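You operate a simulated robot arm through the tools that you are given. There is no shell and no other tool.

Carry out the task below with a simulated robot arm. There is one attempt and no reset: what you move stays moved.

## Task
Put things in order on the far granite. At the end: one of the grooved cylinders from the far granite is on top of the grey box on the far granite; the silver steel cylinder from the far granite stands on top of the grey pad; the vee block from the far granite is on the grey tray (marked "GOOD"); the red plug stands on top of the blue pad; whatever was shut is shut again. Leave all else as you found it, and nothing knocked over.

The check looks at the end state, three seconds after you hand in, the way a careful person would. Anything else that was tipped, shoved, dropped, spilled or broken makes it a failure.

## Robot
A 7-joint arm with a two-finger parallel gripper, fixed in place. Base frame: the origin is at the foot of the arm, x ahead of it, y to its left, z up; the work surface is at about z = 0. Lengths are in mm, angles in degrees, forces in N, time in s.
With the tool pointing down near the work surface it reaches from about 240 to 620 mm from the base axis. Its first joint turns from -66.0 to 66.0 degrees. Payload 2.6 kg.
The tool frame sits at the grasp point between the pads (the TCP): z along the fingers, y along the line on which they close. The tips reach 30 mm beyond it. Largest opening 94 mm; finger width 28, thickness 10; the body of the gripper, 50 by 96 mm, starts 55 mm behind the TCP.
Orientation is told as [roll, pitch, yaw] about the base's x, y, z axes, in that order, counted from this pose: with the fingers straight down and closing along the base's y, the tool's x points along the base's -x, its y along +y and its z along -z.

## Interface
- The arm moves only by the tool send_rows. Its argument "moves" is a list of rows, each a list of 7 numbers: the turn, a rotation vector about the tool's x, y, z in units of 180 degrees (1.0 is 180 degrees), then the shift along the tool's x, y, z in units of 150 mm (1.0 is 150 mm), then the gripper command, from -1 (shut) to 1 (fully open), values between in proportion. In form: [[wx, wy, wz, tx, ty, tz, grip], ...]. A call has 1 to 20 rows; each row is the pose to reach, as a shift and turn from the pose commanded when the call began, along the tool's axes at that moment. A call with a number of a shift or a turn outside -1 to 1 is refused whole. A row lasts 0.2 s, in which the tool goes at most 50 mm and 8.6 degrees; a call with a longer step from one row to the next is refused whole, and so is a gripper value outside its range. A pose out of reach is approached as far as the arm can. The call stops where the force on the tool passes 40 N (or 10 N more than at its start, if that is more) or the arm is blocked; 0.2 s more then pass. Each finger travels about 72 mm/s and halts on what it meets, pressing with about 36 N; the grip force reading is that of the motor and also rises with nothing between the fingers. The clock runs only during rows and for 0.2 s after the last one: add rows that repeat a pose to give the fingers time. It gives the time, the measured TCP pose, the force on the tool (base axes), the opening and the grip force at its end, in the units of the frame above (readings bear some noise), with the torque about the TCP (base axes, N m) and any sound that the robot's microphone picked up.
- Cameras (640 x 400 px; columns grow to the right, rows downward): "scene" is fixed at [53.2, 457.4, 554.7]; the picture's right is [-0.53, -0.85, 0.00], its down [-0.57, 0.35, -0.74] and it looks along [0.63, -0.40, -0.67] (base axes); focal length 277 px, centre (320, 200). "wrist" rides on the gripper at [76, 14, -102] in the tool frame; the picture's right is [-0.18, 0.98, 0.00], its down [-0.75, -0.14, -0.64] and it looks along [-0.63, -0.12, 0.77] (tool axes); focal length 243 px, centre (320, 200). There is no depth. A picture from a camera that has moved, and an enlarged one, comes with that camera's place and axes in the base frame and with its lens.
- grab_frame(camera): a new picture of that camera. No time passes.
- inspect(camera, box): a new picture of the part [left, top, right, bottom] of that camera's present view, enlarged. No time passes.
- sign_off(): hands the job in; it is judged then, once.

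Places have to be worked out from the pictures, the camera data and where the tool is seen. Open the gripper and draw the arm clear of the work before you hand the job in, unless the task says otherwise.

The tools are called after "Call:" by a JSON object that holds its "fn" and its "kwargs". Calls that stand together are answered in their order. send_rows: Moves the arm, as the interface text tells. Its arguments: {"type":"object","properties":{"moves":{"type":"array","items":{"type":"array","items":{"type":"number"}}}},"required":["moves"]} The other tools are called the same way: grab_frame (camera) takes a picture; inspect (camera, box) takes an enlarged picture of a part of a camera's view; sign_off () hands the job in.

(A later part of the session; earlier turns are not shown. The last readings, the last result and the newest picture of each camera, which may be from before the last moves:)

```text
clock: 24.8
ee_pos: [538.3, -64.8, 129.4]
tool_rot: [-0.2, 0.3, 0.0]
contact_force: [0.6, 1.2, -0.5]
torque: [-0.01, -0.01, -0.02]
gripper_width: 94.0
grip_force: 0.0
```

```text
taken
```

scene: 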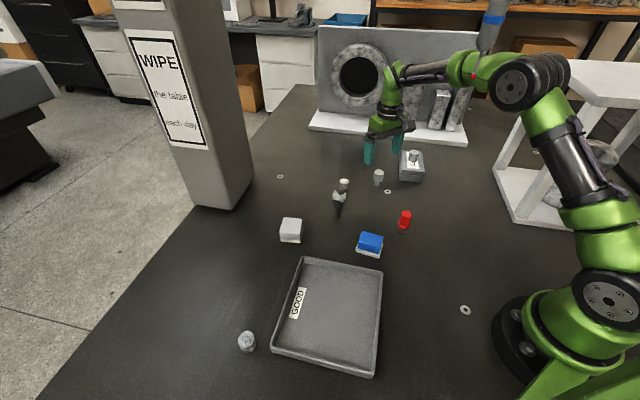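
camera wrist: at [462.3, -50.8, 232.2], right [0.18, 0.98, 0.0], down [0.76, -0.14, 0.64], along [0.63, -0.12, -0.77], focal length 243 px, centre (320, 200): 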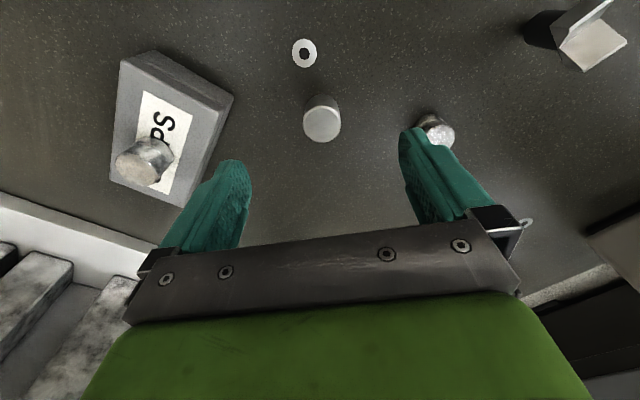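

The silver cylinder's top is at about (535,-64), close to centred. I'll descend so the pads cover its head at TCP z≈48.

Call:
{"fn": "send_rows", "kwargs": {"moves": [[0, 0, 0, 0.008, 0.003, 0.13, 1], [0, 0, 0, 0.016, 0.005, 0.27, 1], [0, 0, 0, 0.016, 0.005, 0.4, 1], [0, 0, 0, 0.016, 0.005, 0.5, 1], [0, 0, 0, 0.016, 0.005, 0.54, 1], [0, 0, 0, 0.016, 0.005, 0.54, 1], [0, 0, 0, 0.016, 0.005, 0.54, 1]]}}

Call:
{"fn": "grab_frame", "kwargs": {"camera": "wrist"}}

Call:
{"fn": "inspect", "kwargs": {"camera": "scene", "box": [330, 90, 450, 210]}}

```text
clock: 26.4
ee_pos: [535.4, -65.4, 47.2]
tool_rot: [-0.2, 0.3, 0.1]
contact_force: [-0.7, -0.7, 0.6]
torque: [0.01, 0.0, -0.02]
gripper_width: 94.4
grip_force: 0.0
```

```text
taken
camera wrist: at [459.3, -50.5, 150.8], right [0.18, 0.98, 0.0], down [0.76, -0.14, 0.64], along [0.63, -0.12, -0.77], focal length 243 px, centre (320, 200)
```

wrist: 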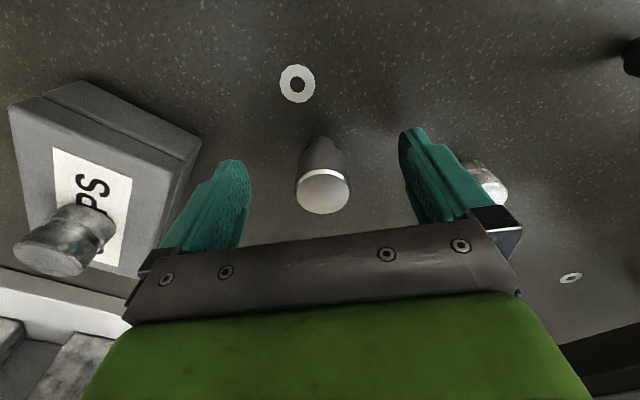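

```text
3.33 times, centred on (390, 150) of scene
camera zoom: at [53.2, 457.4, 554.7], right [-0.53, -0.85, 0.0], down [-0.57, 0.35, -0.74], along [0.63, -0.4, -0.67], focal length 923 px, centre (87, 367)
```

zoom: 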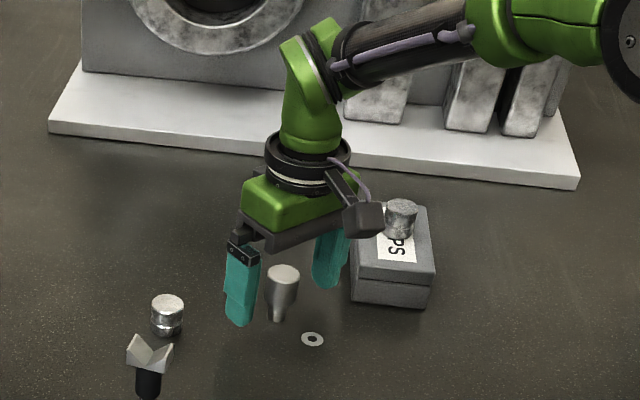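

The silver head is at (537,-64), so I'll shift 1.3 mm in y to centre it better and then close slowly.

Call:
{"fn": "send_rows", "kwargs": {"moves": [[0, 0, 0, -0.006, 0.009, 0, 0.8], [0, 0, 0, -0.006, 0.009, 0, 0.55], [0, 0, 0, -0.006, 0.009, 0, 0.3], [0, 0, 0, -0.006, 0.009, 0, 0.05], [0, 0, 0, -0.006, 0.009, 0, -0.15], [0, 0, 0, -0.006, 0.009, 0, -0.25], [0, 0, 0, -0.006, 0.009, 0, -0.35], [0, 0, 0, -0.006, 0.009, 0, -0.6], [0, 0, 0, -0.006, 0.009, 0, -0.6]]}}

Call:
{"fn": "grab_frame", "kwargs": {"camera": "wrist"}}

Call:
{"fn": "inspect", "kwargs": {"camera": "scene", "box": [350, 120, 430, 200]}}

```text
clock: 28.4
ee_pos: [536.7, -62.9, 49.2]
tool_rot: [-0.1, 0.2, 0.0]
contact_force: [-0.3, 0.0, 0.6]
torque: [0.03, 0.01, 0.0]
gripper_width: 29.2
grip_force: 36.2
```

```text
taken
camera wrist: at [460.3, -49.2, 151.6], right [0.18, 0.98, 0.0], down [0.76, -0.14, 0.64], along [0.63, -0.12, -0.77], focal length 243 px, centre (320, 200)
```

wrist: 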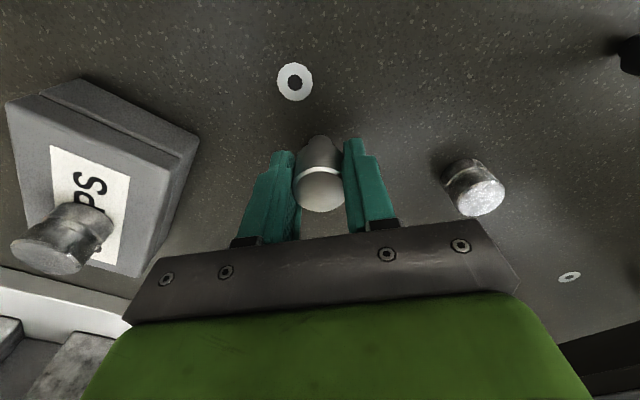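

```text
5.00 times, centred on (390, 160) of scene
camera zoom: at [53.2, 457.4, 554.7], right [-0.53, -0.85, 0.0], down [-0.57, 0.35, -0.74], along [0.63, -0.4, -0.67], focal length 1385 px, centre (-30, 400)
```

zoom: 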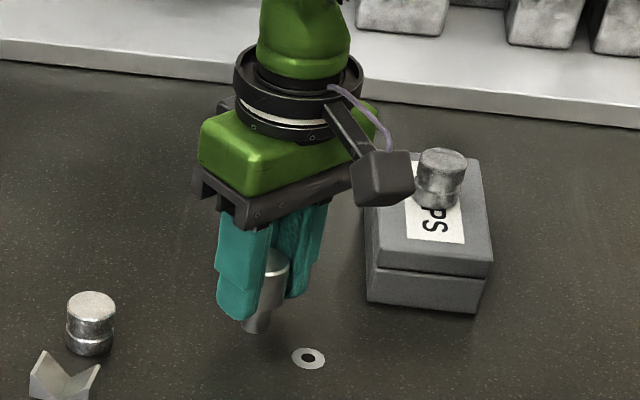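

It's gripped at 29.2 mm. I'll lift it and retract toward the base, staying on the right of the probe, before swinging across beneath it.

Call:
{"fn": "send_rows", "kwargs": {"moves": [[0, 0, 0, 0, 0, -0.06, -0.6], [0, 0, 0, 0, 0, -0.2, -0.6], [0, 0, 0, 0, 0, -0.38, -0.6], [0, 0, 0, 0, 0, -0.52, -0.6], [0, 0, 0, 0.15, 0.02, -0.54, -0.6], [0, 0, 0, 0.32, 0.04, -0.54, -0.6], [0, 0, 0, 0.5, 0.06, -0.54, -0.6], [0, 0, 0, 0.68, 0.08, -0.54, -0.6], [0, 0, 0, 0.85, 0.1, -0.54, -0.6], [0, 0, 0, 0.95, 0.11, -0.54, -0.6], [0, 0, 0, 0.95, 0.11, -0.54, -0.6]]}}

Call:
{"fn": "grab_frame", "kwargs": {"camera": "scene"}}

Call:
{"fn": "grab_frame", "kwargs": {"camera": "wrist"}}

```text
clock: 30.8
ee_pos: [393.5, -46.4, 130.4]
tool_rot: [-0.2, 0.2, 0.1]
contact_force: [0.6, 0.3, -2.0]
torque: [0.0, 0.0, -0.02]
gripper_width: 29.1
grip_force: 36.0
```

```text
taken
```

scene: 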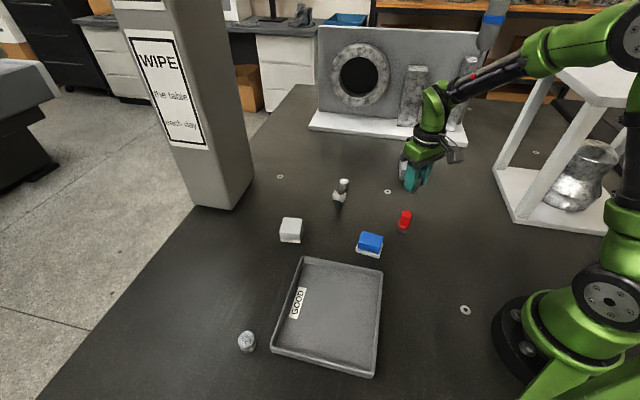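

```text
taken
camera wrist: at [316.6, -31.7, 232.7], right [0.18, 0.98, 0.0], down [0.76, -0.14, 0.64], along [0.63, -0.12, -0.77], focal length 243 px, centre (320, 200)
```

wrist: 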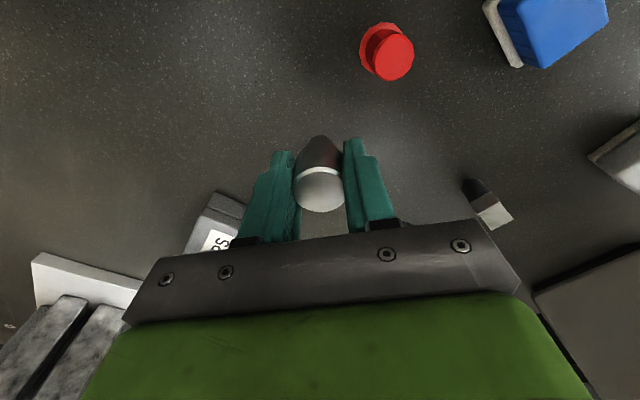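

I'm at (393,-46,130) with the red plug to the side. I'll carry on retracting to about (270,-33) and check the arm's height against the probe before sweeping.

Call:
{"fn": "send_rows", "kwargs": {"moves": [[0, 0, 0, 0.12, 0.01, 0, -0.6], [0, 0, 0, 0.28, 0.03, 0, -0.6], [0, 0, 0, 0.44, 0.05, 0, -0.6], [0, 0, 0, 0.6, 0.065, 0, -0.6], [0, 0, 0, 0.74, 0.08, 0, -0.6], [0, 0, 0, 0.82, 0.09, 0, -0.6], [0, 0, 0, 0.82, 0.09, 0, -0.6]]}}

Call:
{"fn": "grab_frame", "kwargs": {"camera": "scene"}}

Call:
{"fn": "inspect", "kwargs": {"camera": "scene", "box": [400, 0, 640, 220]}}

```text
clock: 32.4
ee_pos: [269.8, -33.0, 128.9]
tool_rot: [-0.3, 0.2, 0.1]
contact_force: [-0.6, -0.6, -2.5]
torque: [0.01, 0.04, -0.01]
gripper_width: 29.3
grip_force: 36.0
```

```text
taken
```

scene: 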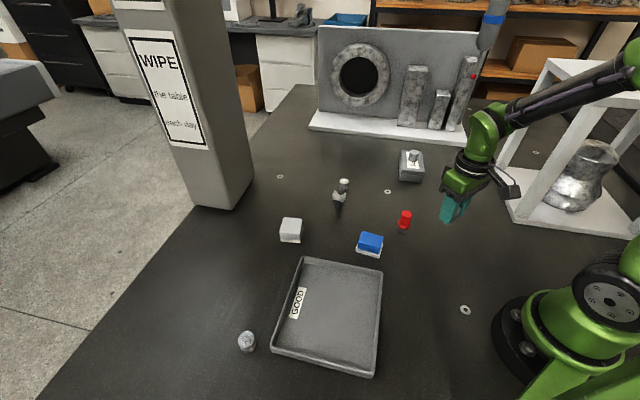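

```text
1.82 times, centred on (520, 110) of scene
camera zoom: at [53.2, 457.4, 554.7], right [-0.53, -0.85, 0.0], down [-0.57, 0.35, -0.74], along [0.63, -0.4, -0.67], focal length 504 px, centre (-44, 364)
```

zoom: 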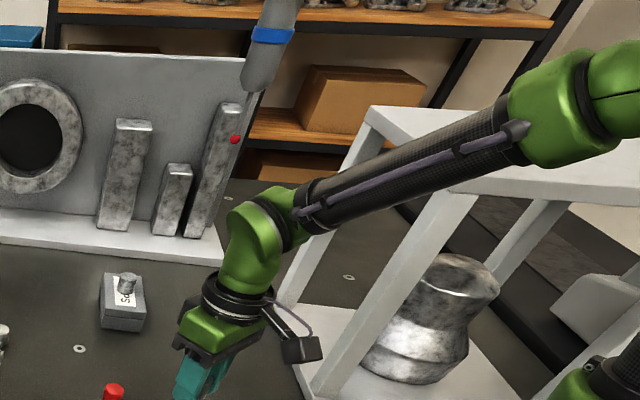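

The wrist sits well below and inside the probe. I'll lower a little to z≈105 and sweep at this short radius to the left side.

Call:
{"fn": "send_rows", "kwargs": {"moves": [[0, 0, 0, 0.02, 0.05, 0.1, -0.6], [0, 0, 0, 0.06, 0.18, 0.16, -0.6], [0, 0, 0, 0.1, 0.34, 0.16, -0.6], [0, 0, 0, 0.12, 0.5, 0.16, -0.6], [0, 0, 0, 0.14, 0.66, 0.16, -0.6], [0, 0, 0, 0.15, 0.82, 0.16, -0.6], [0, 0, 0, 0.16, 0.95, 0.16, -0.6], [0, 0, 0, 0.16, 0.987, 0.16, -0.6], [0, 0, 0, 0.16, 0.987, 0.16, -0.6]]}}

Call:
{"fn": "grab_frame", "kwargs": {"camera": "scene"}}

Call:
{"fn": "grab_frame", "kwargs": {"camera": "wrist"}}

```text
clock: 34.4
ee_pos: [245.7, 115.1, 103.4]
tool_rot: [-0.3, 0.2, 0.1]
contact_force: [-0.6, -0.9, -2.2]
torque: [0.0, 0.0, 0.02]
gripper_width: 29.2
grip_force: 35.8
```

```text
taken
```

scene: 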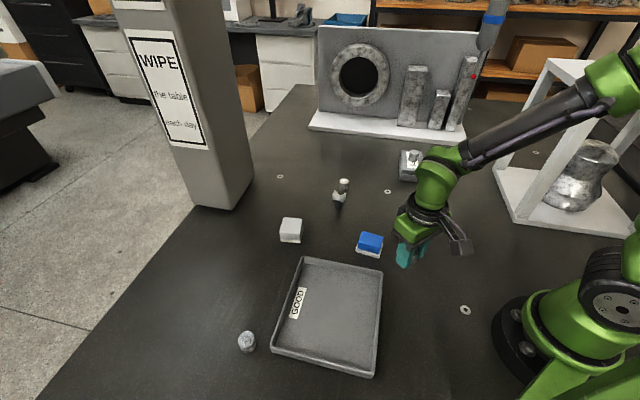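

```text
taken
camera wrist: at [169.6, 129.8, 207.0], right [0.18, 0.98, 0.0], down [0.76, -0.14, 0.64], along [0.63, -0.12, -0.77], focal length 243 px, centre (320, 200)
```

wrist: 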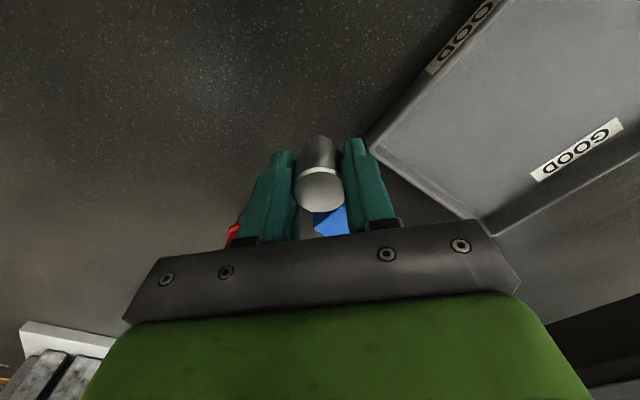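

I'm through to the left side at (246,115,103). I'll go out along azimuth of about 27° toward the grey pad, lifting to z≈150, and look at it from there.

Call:
{"fn": "send_rows", "kwargs": {"moves": [[0, 0, 0, -0.08, 0.05, -0.1, -0.6], [0, 0, 0, -0.25, 0.14, -0.2, -0.6], [0, 0, 0, -0.43, 0.24, -0.28, -0.6], [0, 0, 0, -0.61, 0.34, -0.3, -0.6], [0, 0, 0, -0.79, 0.44, -0.3, -0.6], [0, 0, 0, -0.93, 0.52, -0.3, -0.6], [0, 0, 0, -0.987, 0.547, -0.3, -0.6], [0, 0, 0, -0.987, 0.547, -0.3, -0.6]]}}

Call:
{"fn": "grab_frame", "kwargs": {"camera": "scene"}}

Call:
{"fn": "grab_frame", "kwargs": {"camera": "wrist"}}

Call:
{"fn": "inspect", "kwargs": {"camera": "scene", "box": [260, 200, 320, 260]}}

```text
clock: 36.2
ee_pos: [395.5, 197.4, 151.4]
tool_rot: [-0.1, 0.2, 0.0]
contact_force: [0.2, 0.1, -1.6]
torque: [-0.02, 0.02, -0.01]
gripper_width: 29.5
grip_force: 36.1
```

```text
taken
```

scene: 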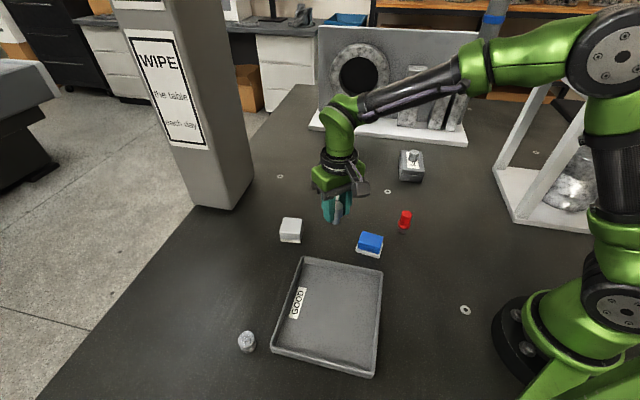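

```text
taken
camera wrist: at [318.8, 212.1, 253.6], right [0.18, 0.98, 0.0], down [0.76, -0.14, 0.64], along [0.63, -0.12, -0.77], focal length 243 px, centre (320, 200)
```

wrist: 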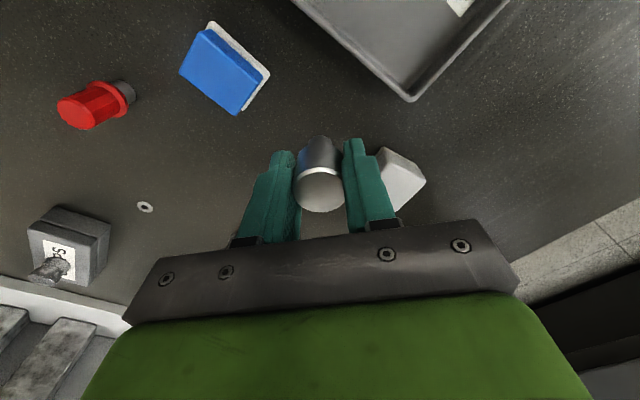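

```text
6.67 times, centred on (290, 230) of scene
camera zoom: at [53.2, 457.4, 554.7], right [-0.53, -0.85, 0.0], down [-0.57, 0.35, -0.74], along [0.63, -0.4, -0.67], focal length 1847 px, centre (520, 0)
```

zoom: 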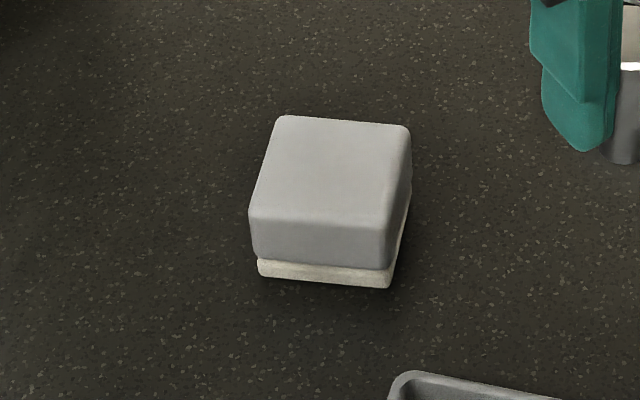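

The grey pad is centred at about (496,260), roughly 50×50, with its top near z 38. I'll move above it and come down to a few mm over the top.

Call:
{"fn": "send_rows", "kwargs": {"moves": [[0, 0, 0, -0.1, 0.06, 0, -0.6], [0, 0, 0, -0.26, 0.16, 0, -0.6], [0, 0, 0, -0.42, 0.26, 0, -0.6], [0, 0, 0, -0.57, 0.355, 0, -0.6], [0, 0, 0, -0.67, 0.417, 0, -0.6], [0, 0, 0, -0.67, 0.417, 0.1, -0.6], [0, 0, 0, -0.67, 0.417, 0.22, -0.6], [0, 0, 0, -0.67, 0.417, 0.33, -0.6], [0, 0, 0, -0.67, 0.417, 0.36, -0.6], [0, 0, 0, -0.67, 0.417, 0.36, -0.6]]}}

Call:
{"fn": "grab_frame", "kwargs": {"camera": "wrist"}}

Call:
{"fn": "inspect", "kwargs": {"camera": "scene", "box": [250, 130, 370, 250]}}

```text
clock: 38.4
ee_pos: [496.0, 259.8, 95.9]
tool_rot: [-0.1, 0.3, 0.0]
contact_force: [-0.1, 0.6, -1.5]
torque: [0.0, 0.01, 0.03]
gripper_width: 29.3
grip_force: 36.5
```

```text
taken
camera wrist: at [419.5, 273.7, 198.8], right [0.18, 0.98, 0.0], down [0.76, -0.14, 0.64], along [0.63, -0.12, -0.77], focal length 243 px, centre (320, 200)
```

wrist: 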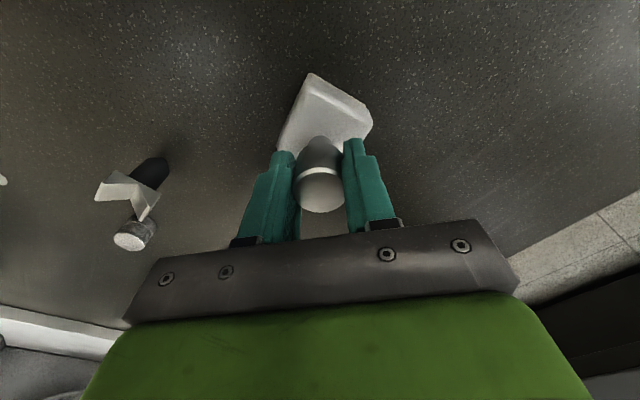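

```text
3.33 times, centred on (310, 190) of scene
camera zoom: at [53.2, 457.4, 554.7], right [-0.53, -0.85, 0.0], down [-0.57, 0.35, -0.74], along [0.63, -0.4, -0.67], focal length 923 px, centre (353, 233)
```

zoom: 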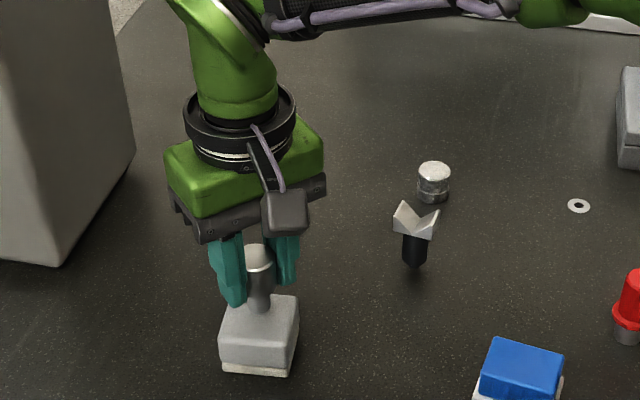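

The stem's foot is seen at (495,259) and about 10 mm above the pad. I'll lower in small steps and watch the vertical force.

Call:
{"fn": "send_rows", "kwargs": {"moves": [[0, 0, 0, 0, 0, 0.02, -0.6], [0, 0, 0, 0, 0, 0.04, -0.6], [0, 0, 0, 0, 0, 0.04, -0.6]]}}

Call:
{"fn": "inspect", "kwargs": {"camera": "scene", "box": [260, 180, 320, 250]}}

```text
clock: 39.2
ee_pos: [495.4, 259.9, 88.9]
tool_rot: [-0.3, 0.2, 0.0]
contact_force: [-0.4, 1.5, -2.0]
torque: [-0.01, 0.02, -0.02]
gripper_width: 29.2
grip_force: 35.5
```

```text
5.71 times, centred on (290, 215) of scene
camera zoom: at [53.2, 457.4, 554.7], right [-0.53, -0.85, 0.0], down [-0.57, 0.35, -0.74], along [0.63, -0.4, -0.67], focal length 1583 px, centre (491, 114)
```

zoom: 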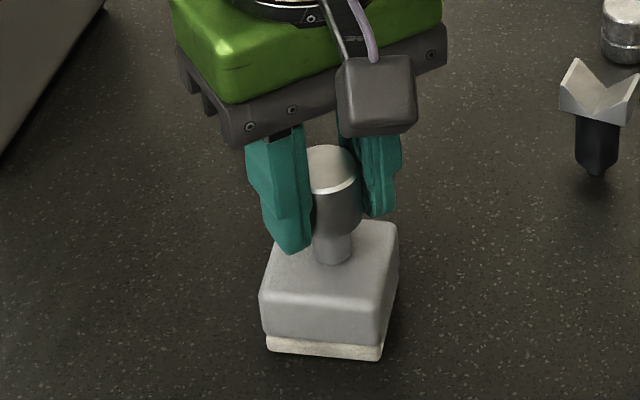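

There's no contact yet, as fz is still about -2 N from the weight. I'll continue down in 1.5 mm steps.

Call:
{"fn": "send_rows", "kwargs": {"moves": [[0, 0, 0, 0, 0, 0.01, -0.6], [0, 0, 0, 0, 0, 0.01, -0.6]]}}

Call:
{"fn": "send_rows", "kwargs": {"moves": [[0, 0, 0, 0, 0, 0.008, -0.6], [0, 0, 0, 0, 0, 0.008, -0.6]]}}

```text
clock: 39.8
ee_pos: [494.6, 260.1, 89.8]
tool_rot: [0.0, 0.3, -0.1]
contact_force: [-1.7, -1.0, 4.0]
torque: [-0.05, 0.09, 0.01]
gripper_width: 29.2
grip_force: 35.5
```

```text
clock: 40.4
ee_pos: [495.3, 261.0, 88.1]
tool_rot: [-0.1, 0.0, 0.0]
contact_force: [-4.3, -0.9, 20.4]
torque: [-0.06, 0.28, 0.0]
gripper_width: 29.4
grip_force: 36.3
```

It's in firm contact at 20 N. I'll ease back up about 1.2 mm and then open slowly.

Call:
{"fn": "send_rows", "kwargs": {"moves": [[0, 0, 0, 0, 0, -0.007, -0.6], [0, 0, 0, 0, 0, -0.007, -0.6]]}}

Call:
{"fn": "inspect", "kwargs": {"camera": "scene", "box": [260, 180, 320, 250]}}

```text
clock: 41.0
ee_pos: [495.8, 259.3, 87.5]
tool_rot: [-0.1, 0.1, 0.1]
contact_force: [1.1, 3.1, 17.0]
torque: [0.18, -0.01, 0.01]
gripper_width: 29.3
grip_force: 36.0
```

```text
5.71 times, centred on (290, 215) of scene
camera zoom: at [53.1, 457.3, 554.8], right [-0.53, -0.85, 0.0], down [-0.57, 0.36, -0.74], along [0.63, -0.4, -0.67], focal length 1583 px, centre (491, 114)
```

zoom: 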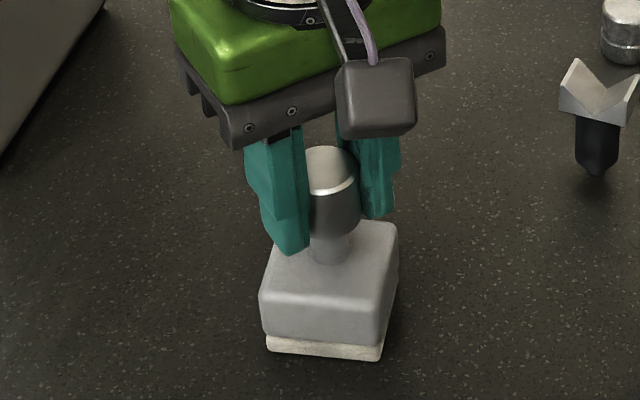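

The force is still 17 N, so I'll ease up a touch more.

Call:
{"fn": "send_rows", "kwargs": {"moves": [[0, 0, 0, 0, 0, -0.006, -0.6], [0, 0, 0, 0, 0, -0.006, -0.6], [0, 0, 0, 0, 0, -0.006, -0.6]]}}

```text
clock: 41.8
ee_pos: [494.3, 258.9, 88.6]
tool_rot: [-0.2, 0.2, 0.1]
contact_force: [2.8, 2.7, 10.7]
torque: [0.17, -0.16, 0.0]
gripper_width: 29.4
grip_force: 35.8
```

Call:
{"fn": "send_rows", "kwargs": {"moves": [[0, 0, 0, 0, 0, -0.005, -0.6], [0, 0, 0, 0, 0, -0.005, -0.6], [0, 0, 0, 0, 0, -0.005, -0.6]]}}

```text
clock: 42.6
ee_pos: [494.0, 259.5, 88.9]
tool_rot: [-0.2, 0.3, 0.1]
contact_force: [0.1, -1.1, -0.7]
torque: [-0.04, 0.01, -0.01]
gripper_width: 29.5
grip_force: 35.7
```

The load is now almost balanced with the foot resting lightly on the pad. I'll open slowly at this pose.

Call:
{"fn": "send_rows", "kwargs": {"moves": [[0, 0, 0, 0, 0, 0, -0.35], [0, 0, 0, 0, 0, 0, -0.3], [0, 0, 0, 0, 0, 0, -0.15], [0, 0, 0, 0, 0, 0, 0.1], [0, 0, 0, 0, 0, 0, 0.3], [0, 0, 0, 0, 0, 0, 0.3]]}}

Call:
{"fn": "inspect", "kwargs": {"camera": "scene", "box": [260, 180, 320, 250]}}

Call:
{"fn": "grab_frame", "kwargs": {"camera": "wrist"}}

```text
clock: 44.0
ee_pos: [495.4, 258.6, 89.4]
tool_rot: [-0.1, 0.3, 0.2]
contact_force: [0.3, 0.4, 1.1]
torque: [-0.03, -0.02, 0.0]
gripper_width: 61.0
grip_force: 0.2
```

```text
5.71 times, centred on (290, 215) of scene
camera zoom: at [53.2, 457.4, 554.7], right [-0.53, -0.85, 0.0], down [-0.57, 0.35, -0.74], along [0.63, -0.4, -0.67], focal length 1583 px, centre (491, 114)
```

zoom: 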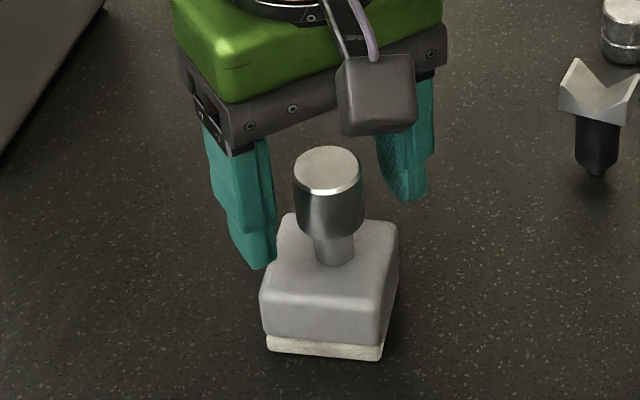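

```text
taken
camera wrist: at [418.5, 273.6, 192.6], right [0.18, 0.98, 0.0], down [0.76, -0.14, 0.64], along [0.63, -0.12, -0.77], focal length 243 px, centre (320, 200)
```

wrist: 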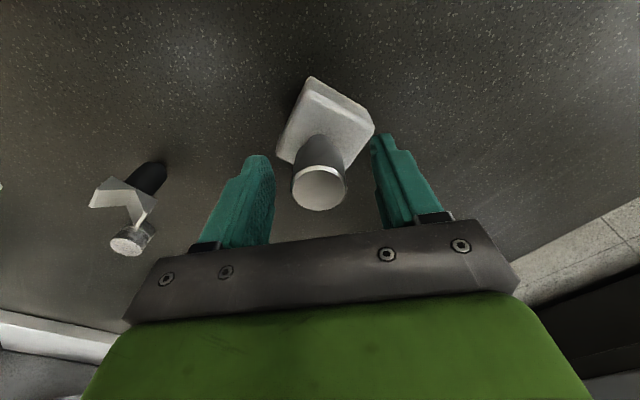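

The silver cylinder stands upright on the grey pad. I'll raise straight up, away from it.

Call:
{"fn": "send_rows", "kwargs": {"moves": [[0, 0, 0, 0, 0, -0.06, 0.3], [0, 0, 0, 0, 0, -0.2, 0.3], [0, 0, 0, 0, 0, -0.34, 0.3], [0, 0, 0, 0, 0, -0.45, 0.3], [0, 0, 0, 0, 0, -0.45, 0.3]]}}

Call:
{"fn": "grab_frame", "kwargs": {"camera": "wrist"}}

Call:
{"fn": "inspect", "kwargs": {"camera": "scene", "box": [255, 130, 375, 250]}}

```text
clock: 45.2
ee_pos: [493.2, 259.5, 155.9]
tool_rot: [-0.1, 0.1, 0.0]
contact_force: [-0.5, 0.1, 1.3]
torque: [0.02, -0.03, 0.01]
gripper_width: 61.1
grip_force: 0.1
```

```text
taken
camera wrist: at [417.7, 274.4, 259.3], right [0.18, 0.98, 0.0], down [0.76, -0.14, 0.64], along [0.63, -0.12, -0.77], focal length 243 px, centre (320, 200)
```

wrist: 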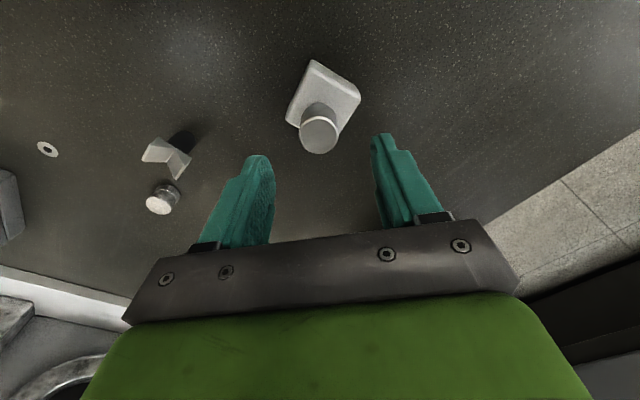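

```text
3.33 times, centred on (315, 190) of scene
camera zoom: at [53.2, 457.4, 554.7], right [-0.53, -0.85, 0.0], down [-0.57, 0.35, -0.74], along [0.63, -0.4, -0.67], focal length 923 px, centre (337, 233)
```

zoom: 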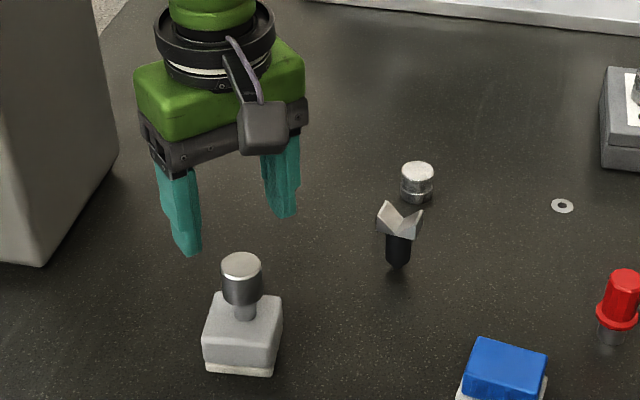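

The silver cylinder is steady on the grey pad. I'll zoom on the vee block from this side to fix its position and heading.

Call:
{"fn": "inspect", "kwargs": {"camera": "wrist", "box": [120, 110, 220, 230]}}

Call:
{"fn": "inspect", "kwargs": {"camera": "scene", "box": [320, 170, 360, 220]}}

```text
3.33 times, centred on (170, 170) of wrist
camera zoom: at [417.7, 274.4, 259.3], right [0.18, 0.98, 0.0], down [0.76, -0.14, 0.64], along [0.63, -0.12, -0.77], focal length 809 px, centre (820, 300)
```

zoom: 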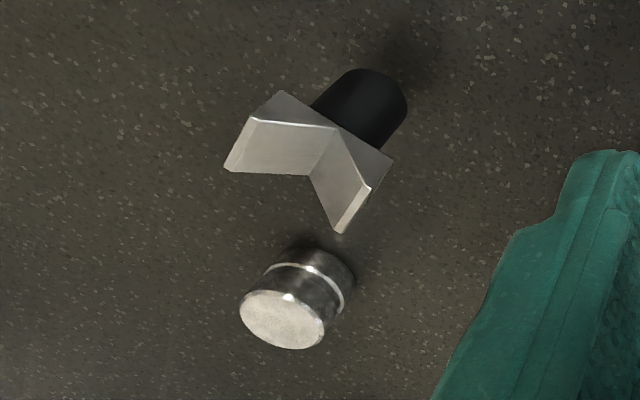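

```text
8.00 times, centred on (340, 195) of scene
camera zoom: at [53.2, 457.4, 554.7], right [-0.53, -0.85, 0.0], down [-0.57, 0.35, -0.74], along [0.63, -0.4, -0.67], focal length 2216 px, centre (160, 240)
```

zoom: 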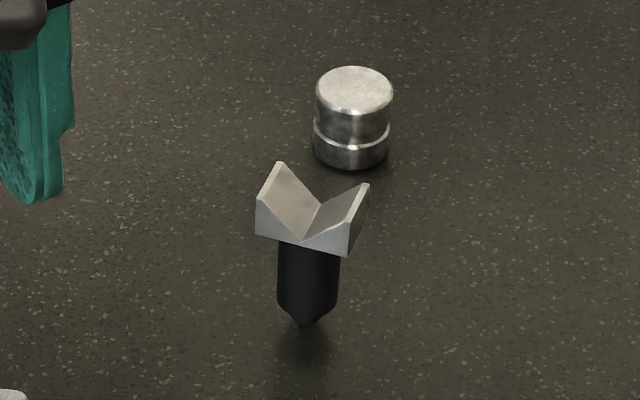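

The vee block's head is centred near (511,105.5), spanning z 43–60, with its groove axis at about 126°. Reaching it with a vertical tool would put the elbow into the probe. I'll use yaw +36° and lean the wrist outward 22°, which drops the elbow below the probe tip. First comes the yaw, at a safe spot.

Call:
{"fn": "send_rows", "kwargs": {"moves": [[0, 0, -0.04, 0.02, -0.05, 0.01, 0.5], [0, 0, -0.08, 0.04, -0.1, 0.02, 0.8], [0, 0, -0.12, 0.06, -0.15, 0.03, 1], [0, 0, -0.16, 0.08, -0.2, 0.04, 1], [0, 0, -0.2, 0.1, -0.25, 0.04, 1], [0, 0, -0.2, 0.1, -0.25, 0.04, 1], [0, 0, -0.2, 0.1, -0.25, 0.04, 1]]}}

Call:
{"fn": "grab_frame", "kwargs": {"camera": "scene"}}

```text
clock: 46.8
ee_pos: [480.7, 221.5, 152.4]
tool_rot: [0.0, 0.3, 36.0]
contact_force: [0.4, 0.7, 0.6]
torque: [0.03, -0.03, 0.01]
gripper_width: 93.8
grip_force: 0.1
```

```text
taken
```

scene: 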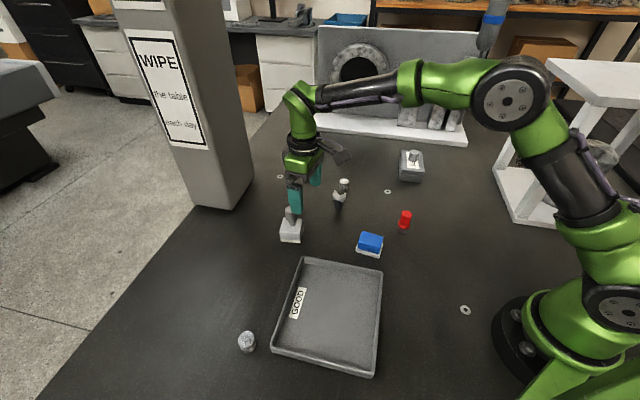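

The yaw is done and the arm clears the probe. Next I'll lean the tool 22° about its closing axis and lower to z≈125.

Call:
{"fn": "send_rows", "kwargs": {"moves": [[0, 0.025, 0, 0, 0, 0.05, 1], [0, 0.05, 0, 0, 0, 0.1, 1], [0, 0.075, 0, 0, 0, 0.15, 1], [0, 0.1, 0, 0, 0, 0.18, 1], [0, 0.1222, 0, 0, 0, 0.18, 1], [0, 0.1222, 0, 0, 0, 0.18, 1], [0, 0.1222, 0, 0, 0, 0.18, 1]]}}

Call:
{"fn": "grab_frame", "kwargs": {"camera": "scene"}}

Call:
{"fn": "grab_frame", "kwargs": {"camera": "wrist"}}

```text
clock: 48.4
ee_pos: [480.1, 222.3, 122.8]
tool_rot: [0.0, 22.3, 36.1]
contact_force: [-0.2, 0.3, -0.6]
torque: [-0.03, -0.02, -0.02]
gripper_width: 93.9
grip_force: 0.0
```

```text
taken
```

scene: 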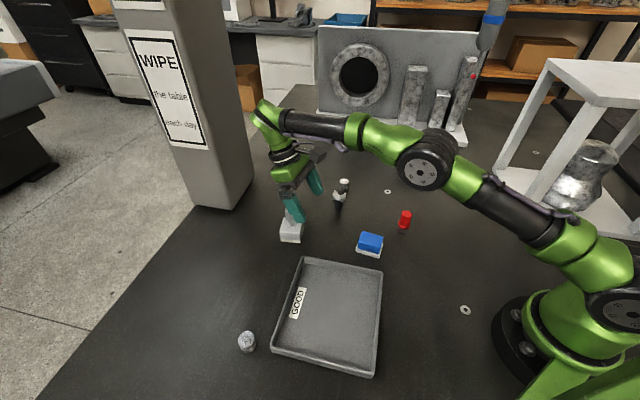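

```text
taken
camera wrist: at [446.0, 215.5, 247.8], right [-0.44, 0.89, -0.07], down [0.84, 0.44, 0.31], along [0.31, 0.08, -0.95], focal length 243 px, centre (320, 200)
```

wrist: 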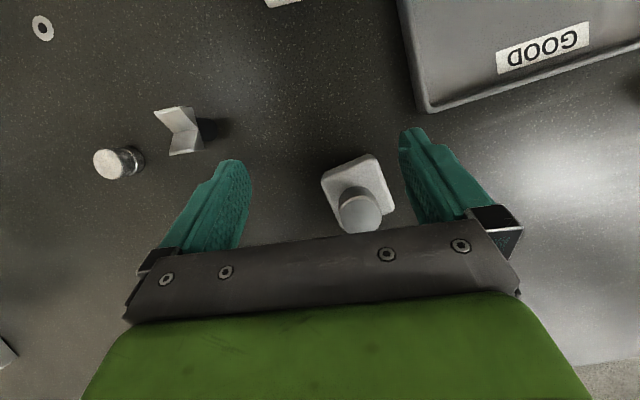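

The elbow has dropped to z≈318, well under the probe tip at 414. I'll slide over the vee block at z≈100, keeping the lean.

Call:
{"fn": "send_rows", "kwargs": {"moves": [[0, 0, 0, 0.03, -0.08, 0.04, 1], [0, 0, 0, 0.07, -0.22, 0.09, 1], [0, 0, 0, 0.11, -0.37, 0.14, 1], [0, 0, 0, 0.15, -0.52, 0.19, 1], [0, 0, 0, 0.19, -0.66, 0.23, 1], [0, 0, 0, 0.213, -0.751, 0.249, 1], [0, 0, 0, 0.213, -0.751, 0.249, 1], [0, 0, 0, 0.213, -0.751, 0.249, 1]]}}

Call:
{"fn": "grab_frame", "kwargs": {"camera": "scene"}}

Call:
{"fn": "grab_frame", "kwargs": {"camera": "wrist"}}

```text
clock: 50.2
ee_pos: [512.1, 106.6, 102.9]
tool_rot: [-0.2, 22.3, 36.2]
contact_force: [-0.2, -0.6, 0.3]
torque: [-0.01, 0.03, 0.0]
gripper_width: 94.1
grip_force: 0.0
```

```text
taken
```

scene: 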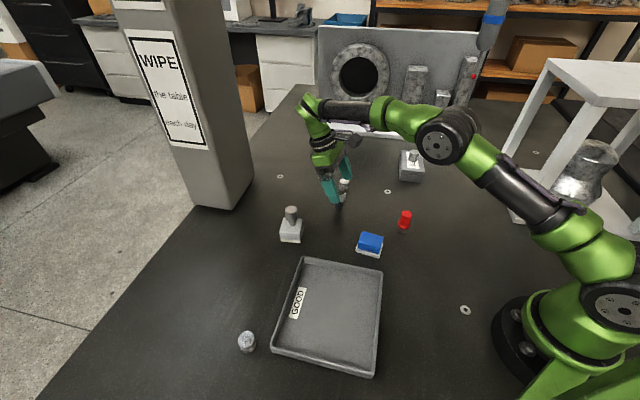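

```text
taken
camera wrist: at [477.8, 98.4, 226.5], right [-0.44, 0.89, -0.07], down [0.84, 0.44, 0.31], along [0.31, 0.08, -0.95], focal length 243 px, centre (320, 200)
```

wrist: 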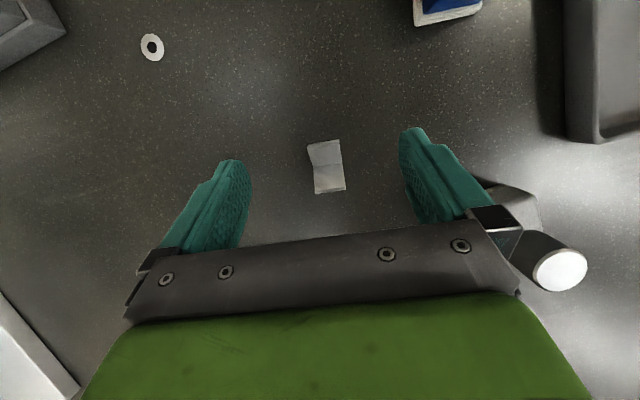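

The vee block is centred and aligned between the fingers, at about (509.5,105.6) and within 1 mm across the closing axis. I'll go straight down to TCP z≈52.

Call:
{"fn": "send_rows", "kwargs": {"moves": [[0, 0, 0, -0.025, 0.001, 0.065, 1], [0, 0, 0, -0.055, 0.002, 0.14, 1], [0, 0, 0, -0.085, 0.003, 0.22, 1], [0, 0, 0, -0.105, 0.003, 0.28, 1], [0, 0, 0, -0.118, 0.003, 0.319, 1], [0, 0, 0, -0.118, 0.003, 0.319, 1], [0, 0, 0, -0.118, 0.003, 0.319, 1]]}}

Call:
{"fn": "inspect", "kwargs": {"camera": "scene", "box": [290, 90, 390, 220]}}

Call:
{"fn": "grab_frame", "kwargs": {"camera": "wrist"}}

```text
clock: 51.8
ee_pos: [508.1, 105.0, 50.1]
tool_rot: [0.1, 22.3, 36.0]
contact_force: [0.3, 0.3, 0.6]
torque: [0.01, -0.02, -0.01]
gripper_width: 93.9
grip_force: 0.1
```

```text
3.08 times, centred on (340, 155) of scene
camera zoom: at [53.2, 457.4, 554.7], right [-0.53, -0.85, 0.0], down [-0.57, 0.35, -0.74], along [0.63, -0.4, -0.67], focal length 852 px, centre (258, 338)
```

zoom: 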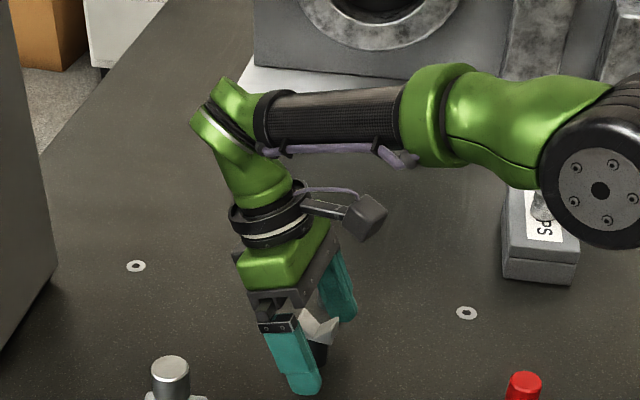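

```text
taken
camera wrist: at [474.5, 97.1, 174.3], right [-0.44, 0.89, -0.07], down [0.84, 0.44, 0.31], along [0.31, 0.08, -0.95], focal length 243 px, centre (320, 200)
```

wrist: 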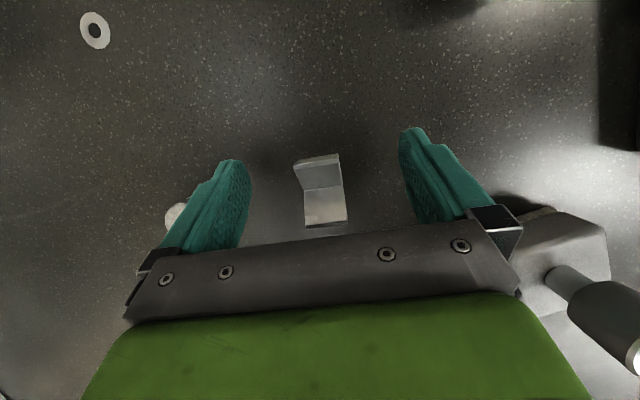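

The block is centred at (508,106) against a TCP of (508,105). I'll close slowly onto its end faces.

Call:
{"fn": "send_rows", "kwargs": {"moves": [[0, 0, 0, 0, 0, 0, 0.75], [0, 0, 0, 0, 0, 0, 0.5], [0, 0, 0, 0, 0, 0, 0.25], [0, 0, 0, 0, 0, 0, 0], [0, 0, 0, 0, 0, 0, -0.2], [0, 0, 0, 0, 0, 0, -0.35], [0, 0, 0, 0, 0, 0, -0.45], [0, 0, 0, 0, 0, 0, -0.55], [0, 0, 0, 0, 0, 0, -0.75], [0, 0, 0, 0, 0, 0, -0.75]]}}

Call:
{"fn": "grab_frame", "kwargs": {"camera": "wrist"}}

Call:
{"fn": "inspect", "kwargs": {"camera": "scene", "box": [310, 130, 380, 220]}}

```text
clock: 54.0
ee_pos: [509.1, 103.5, 50.8]
tool_rot: [0.1, 22.3, 36.1]
contact_force: [-1.0, 0.2, 0.4]
torque: [0.0, -0.02, 0.01]
gripper_width: 25.8
grip_force: 36.1
```

```text
taken
camera wrist: at [474.5, 97.2, 174.5], right [-0.44, 0.89, -0.07], down [0.84, 0.44, 0.31], along [0.31, 0.08, -0.95], focal length 243 px, centre (320, 200)
```

wrist: 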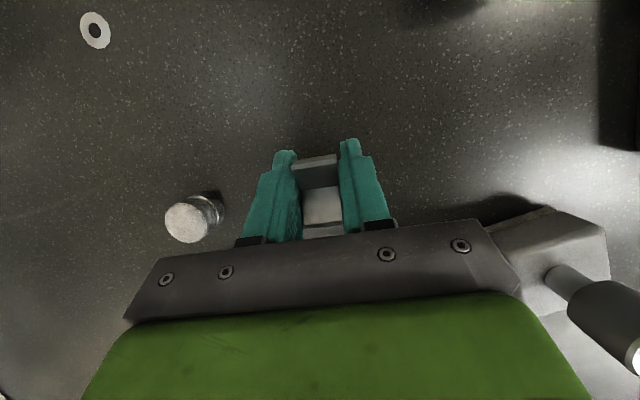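

```text
4.44 times, centred on (345, 175) of scene
camera zoom: at [53.2, 457.4, 554.7], right [-0.53, -0.85, 0.0], down [-0.57, 0.35, -0.74], along [0.63, -0.4, -0.67], focal length 1231 px, centre (209, 311)
```

zoom: 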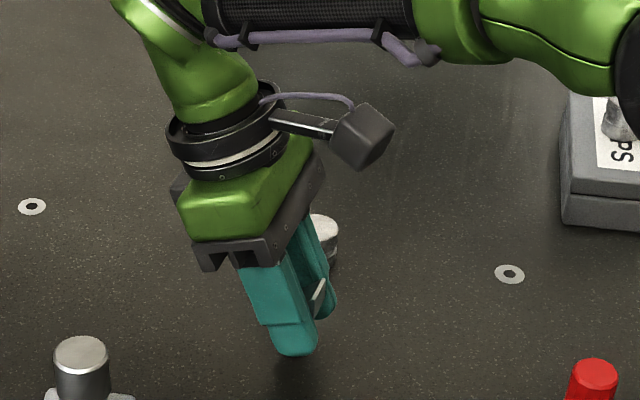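

The vee block is gripped at 25.8 mm with nothing else touched. I'll lift it straight up, then retrace to the left while keeping the lean.

Call:
{"fn": "send_rows", "kwargs": {"moves": [[0, 0, 0, 0.02, 0, -0.05, -0.75], [0, 0, 0, 0.06, 0, -0.15, -0.75], [0, 0, 0, 0.1, 0, -0.245, -0.75], [0, 0, 0, 0.125, 0, -0.309, -0.75], [0, 0, 0, 0.1, 0.1, -0.34, -0.75], [0, 0, 0, 0.065, 0.25, -0.39, -0.75], [0, 0, 0, 0.03, 0.4, -0.44, -0.75], [0, 0, 0, 0.0, 0.55, -0.485, -0.75], [0, 0, 0, -0.022, 0.645, -0.512, -0.75], [0, 0, 0, -0.022, 0.645, -0.512, -0.75]]}}

Call:
{"fn": "grab_frame", "kwargs": {"camera": "scene"}}

Call:
{"fn": "grab_frame", "kwargs": {"camera": "wrist"}}

```text
clock: 56.2
ee_pos: [477.7, 201.0, 118.3]
tool_rot: [0.0, 22.3, 36.0]
contact_force: [-0.2, -0.4, -1.8]
torque: [-0.02, -0.01, 0.01]
gripper_width: 25.8
grip_force: 35.9
```

```text
taken
```

scene: 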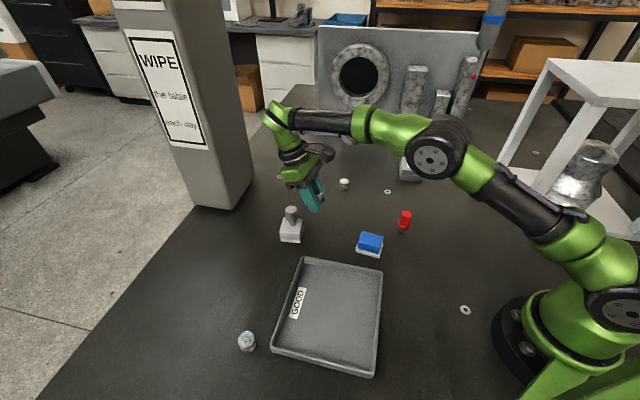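

```text
taken
camera wrist: at [443.9, 194.8, 242.0], right [-0.44, 0.89, -0.07], down [0.84, 0.44, 0.31], along [0.31, 0.08, -0.95], focal length 243 px, centre (320, 200)
```

wrist: 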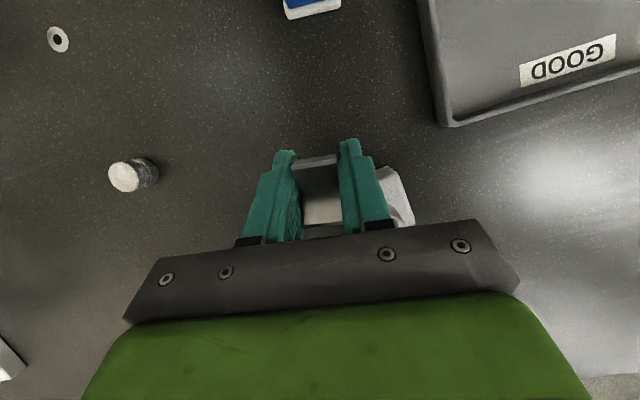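

I'm clear at (478,201,118) with the block in hand. The tray's corners give a centre of about (274,288), so I'll carry the block over there in two moves.

Call:
{"fn": "send_rows", "kwargs": {"moves": [[0, 0, 0, 0.04, 0.07, 0.016, -0.75], [0, 0, 0, 0.11, 0.19, 0.044, -0.75], [0, 0, 0, 0.19, 0.33, 0.076, -0.75], [0, 0, 0, 0.27, 0.48, 0.11, -0.75], [0, 0, 0, 0.35, 0.62, 0.142, -0.75], [0, 0, 0, 0.418, 0.741, 0.169, -0.75], [0, 0, 0, 0.418, 0.741, 0.169, -0.75]]}}

Call:
{"fn": "send_rows", "kwargs": {"moves": [[0, 0, 0, 0.04, 0.07, 0.016, -0.75], [0, 0, 0, 0.1, 0.18, 0.04, -0.75], [0, 0, 0, 0.18, 0.31, 0.07, -0.75], [0, 0, 0, 0.25, 0.42, 0.1, -0.75], [0, 0, 0, 0.3, 0.483, 0.121, -0.75], [0, 0, 0, 0.3, 0.483, 0.121, -0.75]]}}

Call:
{"fn": "grab_frame", "kwargs": {"camera": "scene"}}

Call:
{"fn": "grab_frame", "kwargs": {"camera": "wrist"}}

```text
clock: 57.8
ee_pos: [359.1, 250.5, 119.1]
tool_rot: [0.1, 22.3, 36.1]
contact_force: [0.9, 0.2, -1.3]
torque: [-0.01, -0.04, -0.04]
gripper_width: 25.7
grip_force: 35.7
```

```text
clock: 59.2
ee_pos: [276.5, 282.2, 121.0]
tool_rot: [0.1, 22.2, 36.1]
contact_force: [0.4, -0.7, -1.6]
torque: [0.03, 0.0, -0.01]
gripper_width: 26.1
grip_force: 35.4
```

```text
taken
```

scene: 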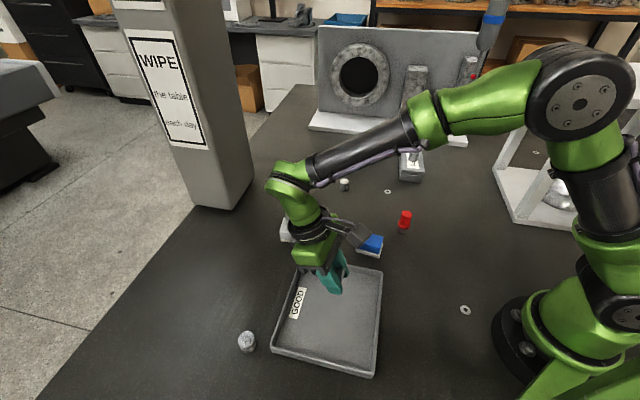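

```text
taken
camera wrist: at [242.0, 274.5, 244.5], right [-0.44, 0.89, -0.07], down [0.84, 0.44, 0.31], along [0.31, 0.08, -0.95], focal length 243 px, centre (320, 200)
```

wrist: 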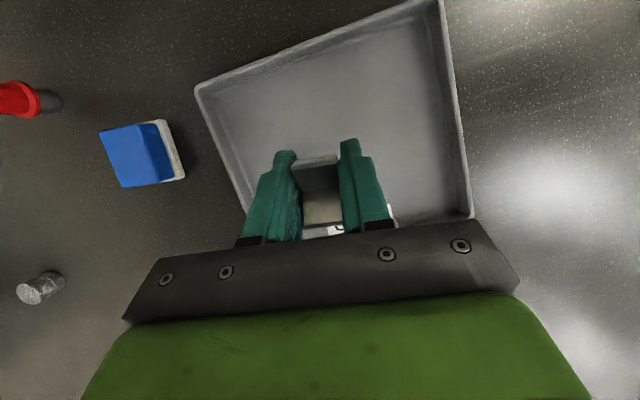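

I'm over the tray at (276,282) with the block's foot about 68 mm up. I'll descend most of the way vertically, then feel for the floor.

Call:
{"fn": "send_rows", "kwargs": {"moves": [[0, 0, 0, -0.025, 0, 0.062, -0.75], [0, 0, 0, -0.06, 0, 0.148, -0.75], [0, 0, 0, -0.1, 0, 0.247, -0.75], [0, 0, 0, -0.13, 0, 0.321, -0.75], [0, 0, 0, -0.145, 0, 0.358, -0.75], [0, 0, 0, -0.145, 0, 0.358, -0.75], [0, 0, 0, -0.145, 0, 0.358, -0.75]]}}

Call:
{"fn": "inspect", "kwargs": {"camera": "scene", "box": [270, 210, 400, 340]}}

```text
clock: 60.8
ee_pos: [276.2, 282.3, 63.0]
tool_rot: [0.0, 22.3, 36.1]
contact_force: [-0.1, 0.4, -0.6]
torque: [0.02, 0.0, -0.02]
gripper_width: 26.3
grip_force: 35.6
```

```text
3.08 times, centred on (335, 275) of scene
camera zoom: at [53.2, 457.4, 554.7], right [-0.53, -0.85, 0.0], down [-0.57, 0.35, -0.74], along [0.63, -0.4, -0.67], focal length 852 px, centre (274, -31)
```

zoom: 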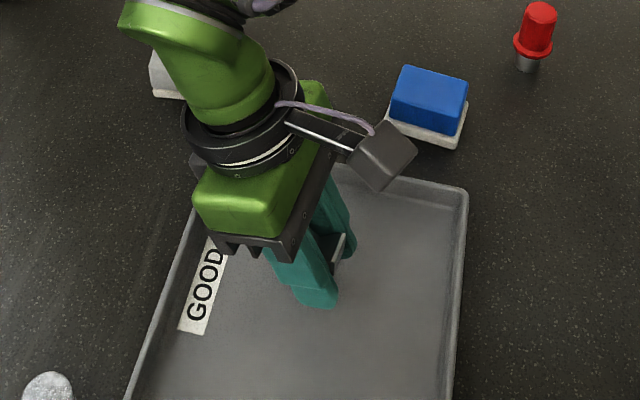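

Call:
{"fn": "send_rows", "kwargs": {"moves": [[0, 0, 0, -0.005, 0, 0.0124, -0.75], [0, 0, 0, -0.01, 0, 0.0247, -0.75], [0, 0, 0, -0.01, 0, 0.0247, -0.75], [0, 0, 0, -0.01, 0, 0.0247, -0.75]]}}

Call:
{"fn": "send_rows", "kwargs": {"moves": [[0, 0, 0, -0.00375, 0, 0.0093, -0.75], [0, 0, 0, -0.00375, 0, 0.0093, -0.75], [0, 0, 0, -0.00375, 0, 0.0093, -0.75]]}}

```text
clock: 61.8
ee_pos: [277.4, 283.2, 58.8]
tool_rot: [0.0, 22.3, 36.2]
contact_force: [0.0, -0.2, -1.4]
torque: [-0.03, 0.0, 0.03]
gripper_width: 26.0
grip_force: 35.5
```

```text
clock: 62.6
ee_pos: [276.0, 282.5, 57.7]
tool_rot: [0.0, 22.2, 36.1]
contact_force: [0.2, 0.1, -1.5]
torque: [-0.02, -0.02, -0.04]
gripper_width: 25.7
grip_force: 35.8
```

No contact yet, with fz about -1.5 N. I'll keep lowering about 1.2 mm per step.

Call:
{"fn": "send_rows", "kwargs": {"moves": [[0, 0, 0, -0.003, 0, 0.0075, -0.75], [0, 0, 0, -0.003, 0, 0.0075, -0.75], [0, 0, 0, -0.003, 0, 0.0075, -0.75]]}}

Call:
{"fn": "send_rows", "kwargs": {"moves": [[0, 0, 0, -0.0025, 0, 0.0062, -0.75], [0, 0, 0, -0.0025, 0, 0.0062, -0.75], [0, 0, 0, -0.0025, 0, 0.0062, -0.75]]}}

```text
clock: 63.4
ee_pos: [276.7, 281.2, 56.7]
tool_rot: [0.0, 22.3, 36.1]
contact_force: [-0.5, 0.3, -1.4]
torque: [0.02, 0.02, 0.0]
gripper_width: 25.6
grip_force: 35.8
```

```text
clock: 64.2
ee_pos: [275.1, 281.4, 55.3]
tool_rot: [0.0, 22.1, 36.0]
contact_force: [-0.9, -0.7, 9.6]
torque: [-0.04, 0.05, -0.03]
gripper_width: 26.1
grip_force: 36.7
```

That's contact with the tray floor at 9.6 N. I'll ease up about 0.6 mm to take the load off before releasing.

Call:
{"fn": "send_rows", "kwargs": {"moves": [[0, 0, 0, 0.0015, 0, -0.0037, -0.75], [0, 0, 0, 0.0015, 0, -0.0037, -0.75], [0, 0, 0, 0.0015, 0, -0.0037, -0.75]]}}

Call:
{"fn": "grab_frame", "kwargs": {"camera": "wrist"}}

```text
clock: 65.0
ee_pos: [275.5, 281.7, 55.9]
tool_rot: [0.0, 22.3, 36.0]
contact_force: [0.6, 0.6, 0.5]
torque: [0.05, -0.02, -0.05]
gripper_width: 25.9
grip_force: 36.0
```

```text
taken
camera wrist: at [241.3, 274.2, 179.5], right [-0.44, 0.89, -0.07], down [0.84, 0.44, 0.31], along [0.31, 0.08, -0.95], focal length 243 px, centre (320, 200)
```

wrist: 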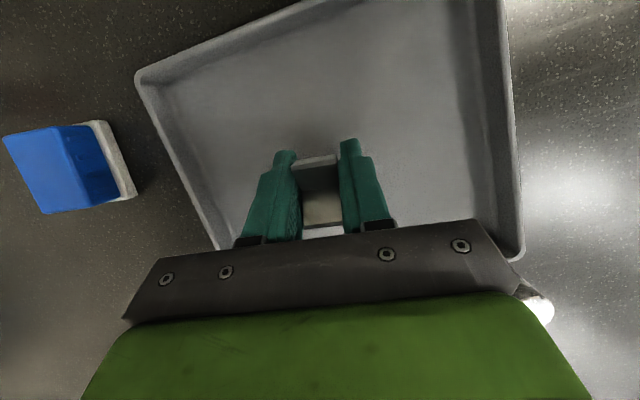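

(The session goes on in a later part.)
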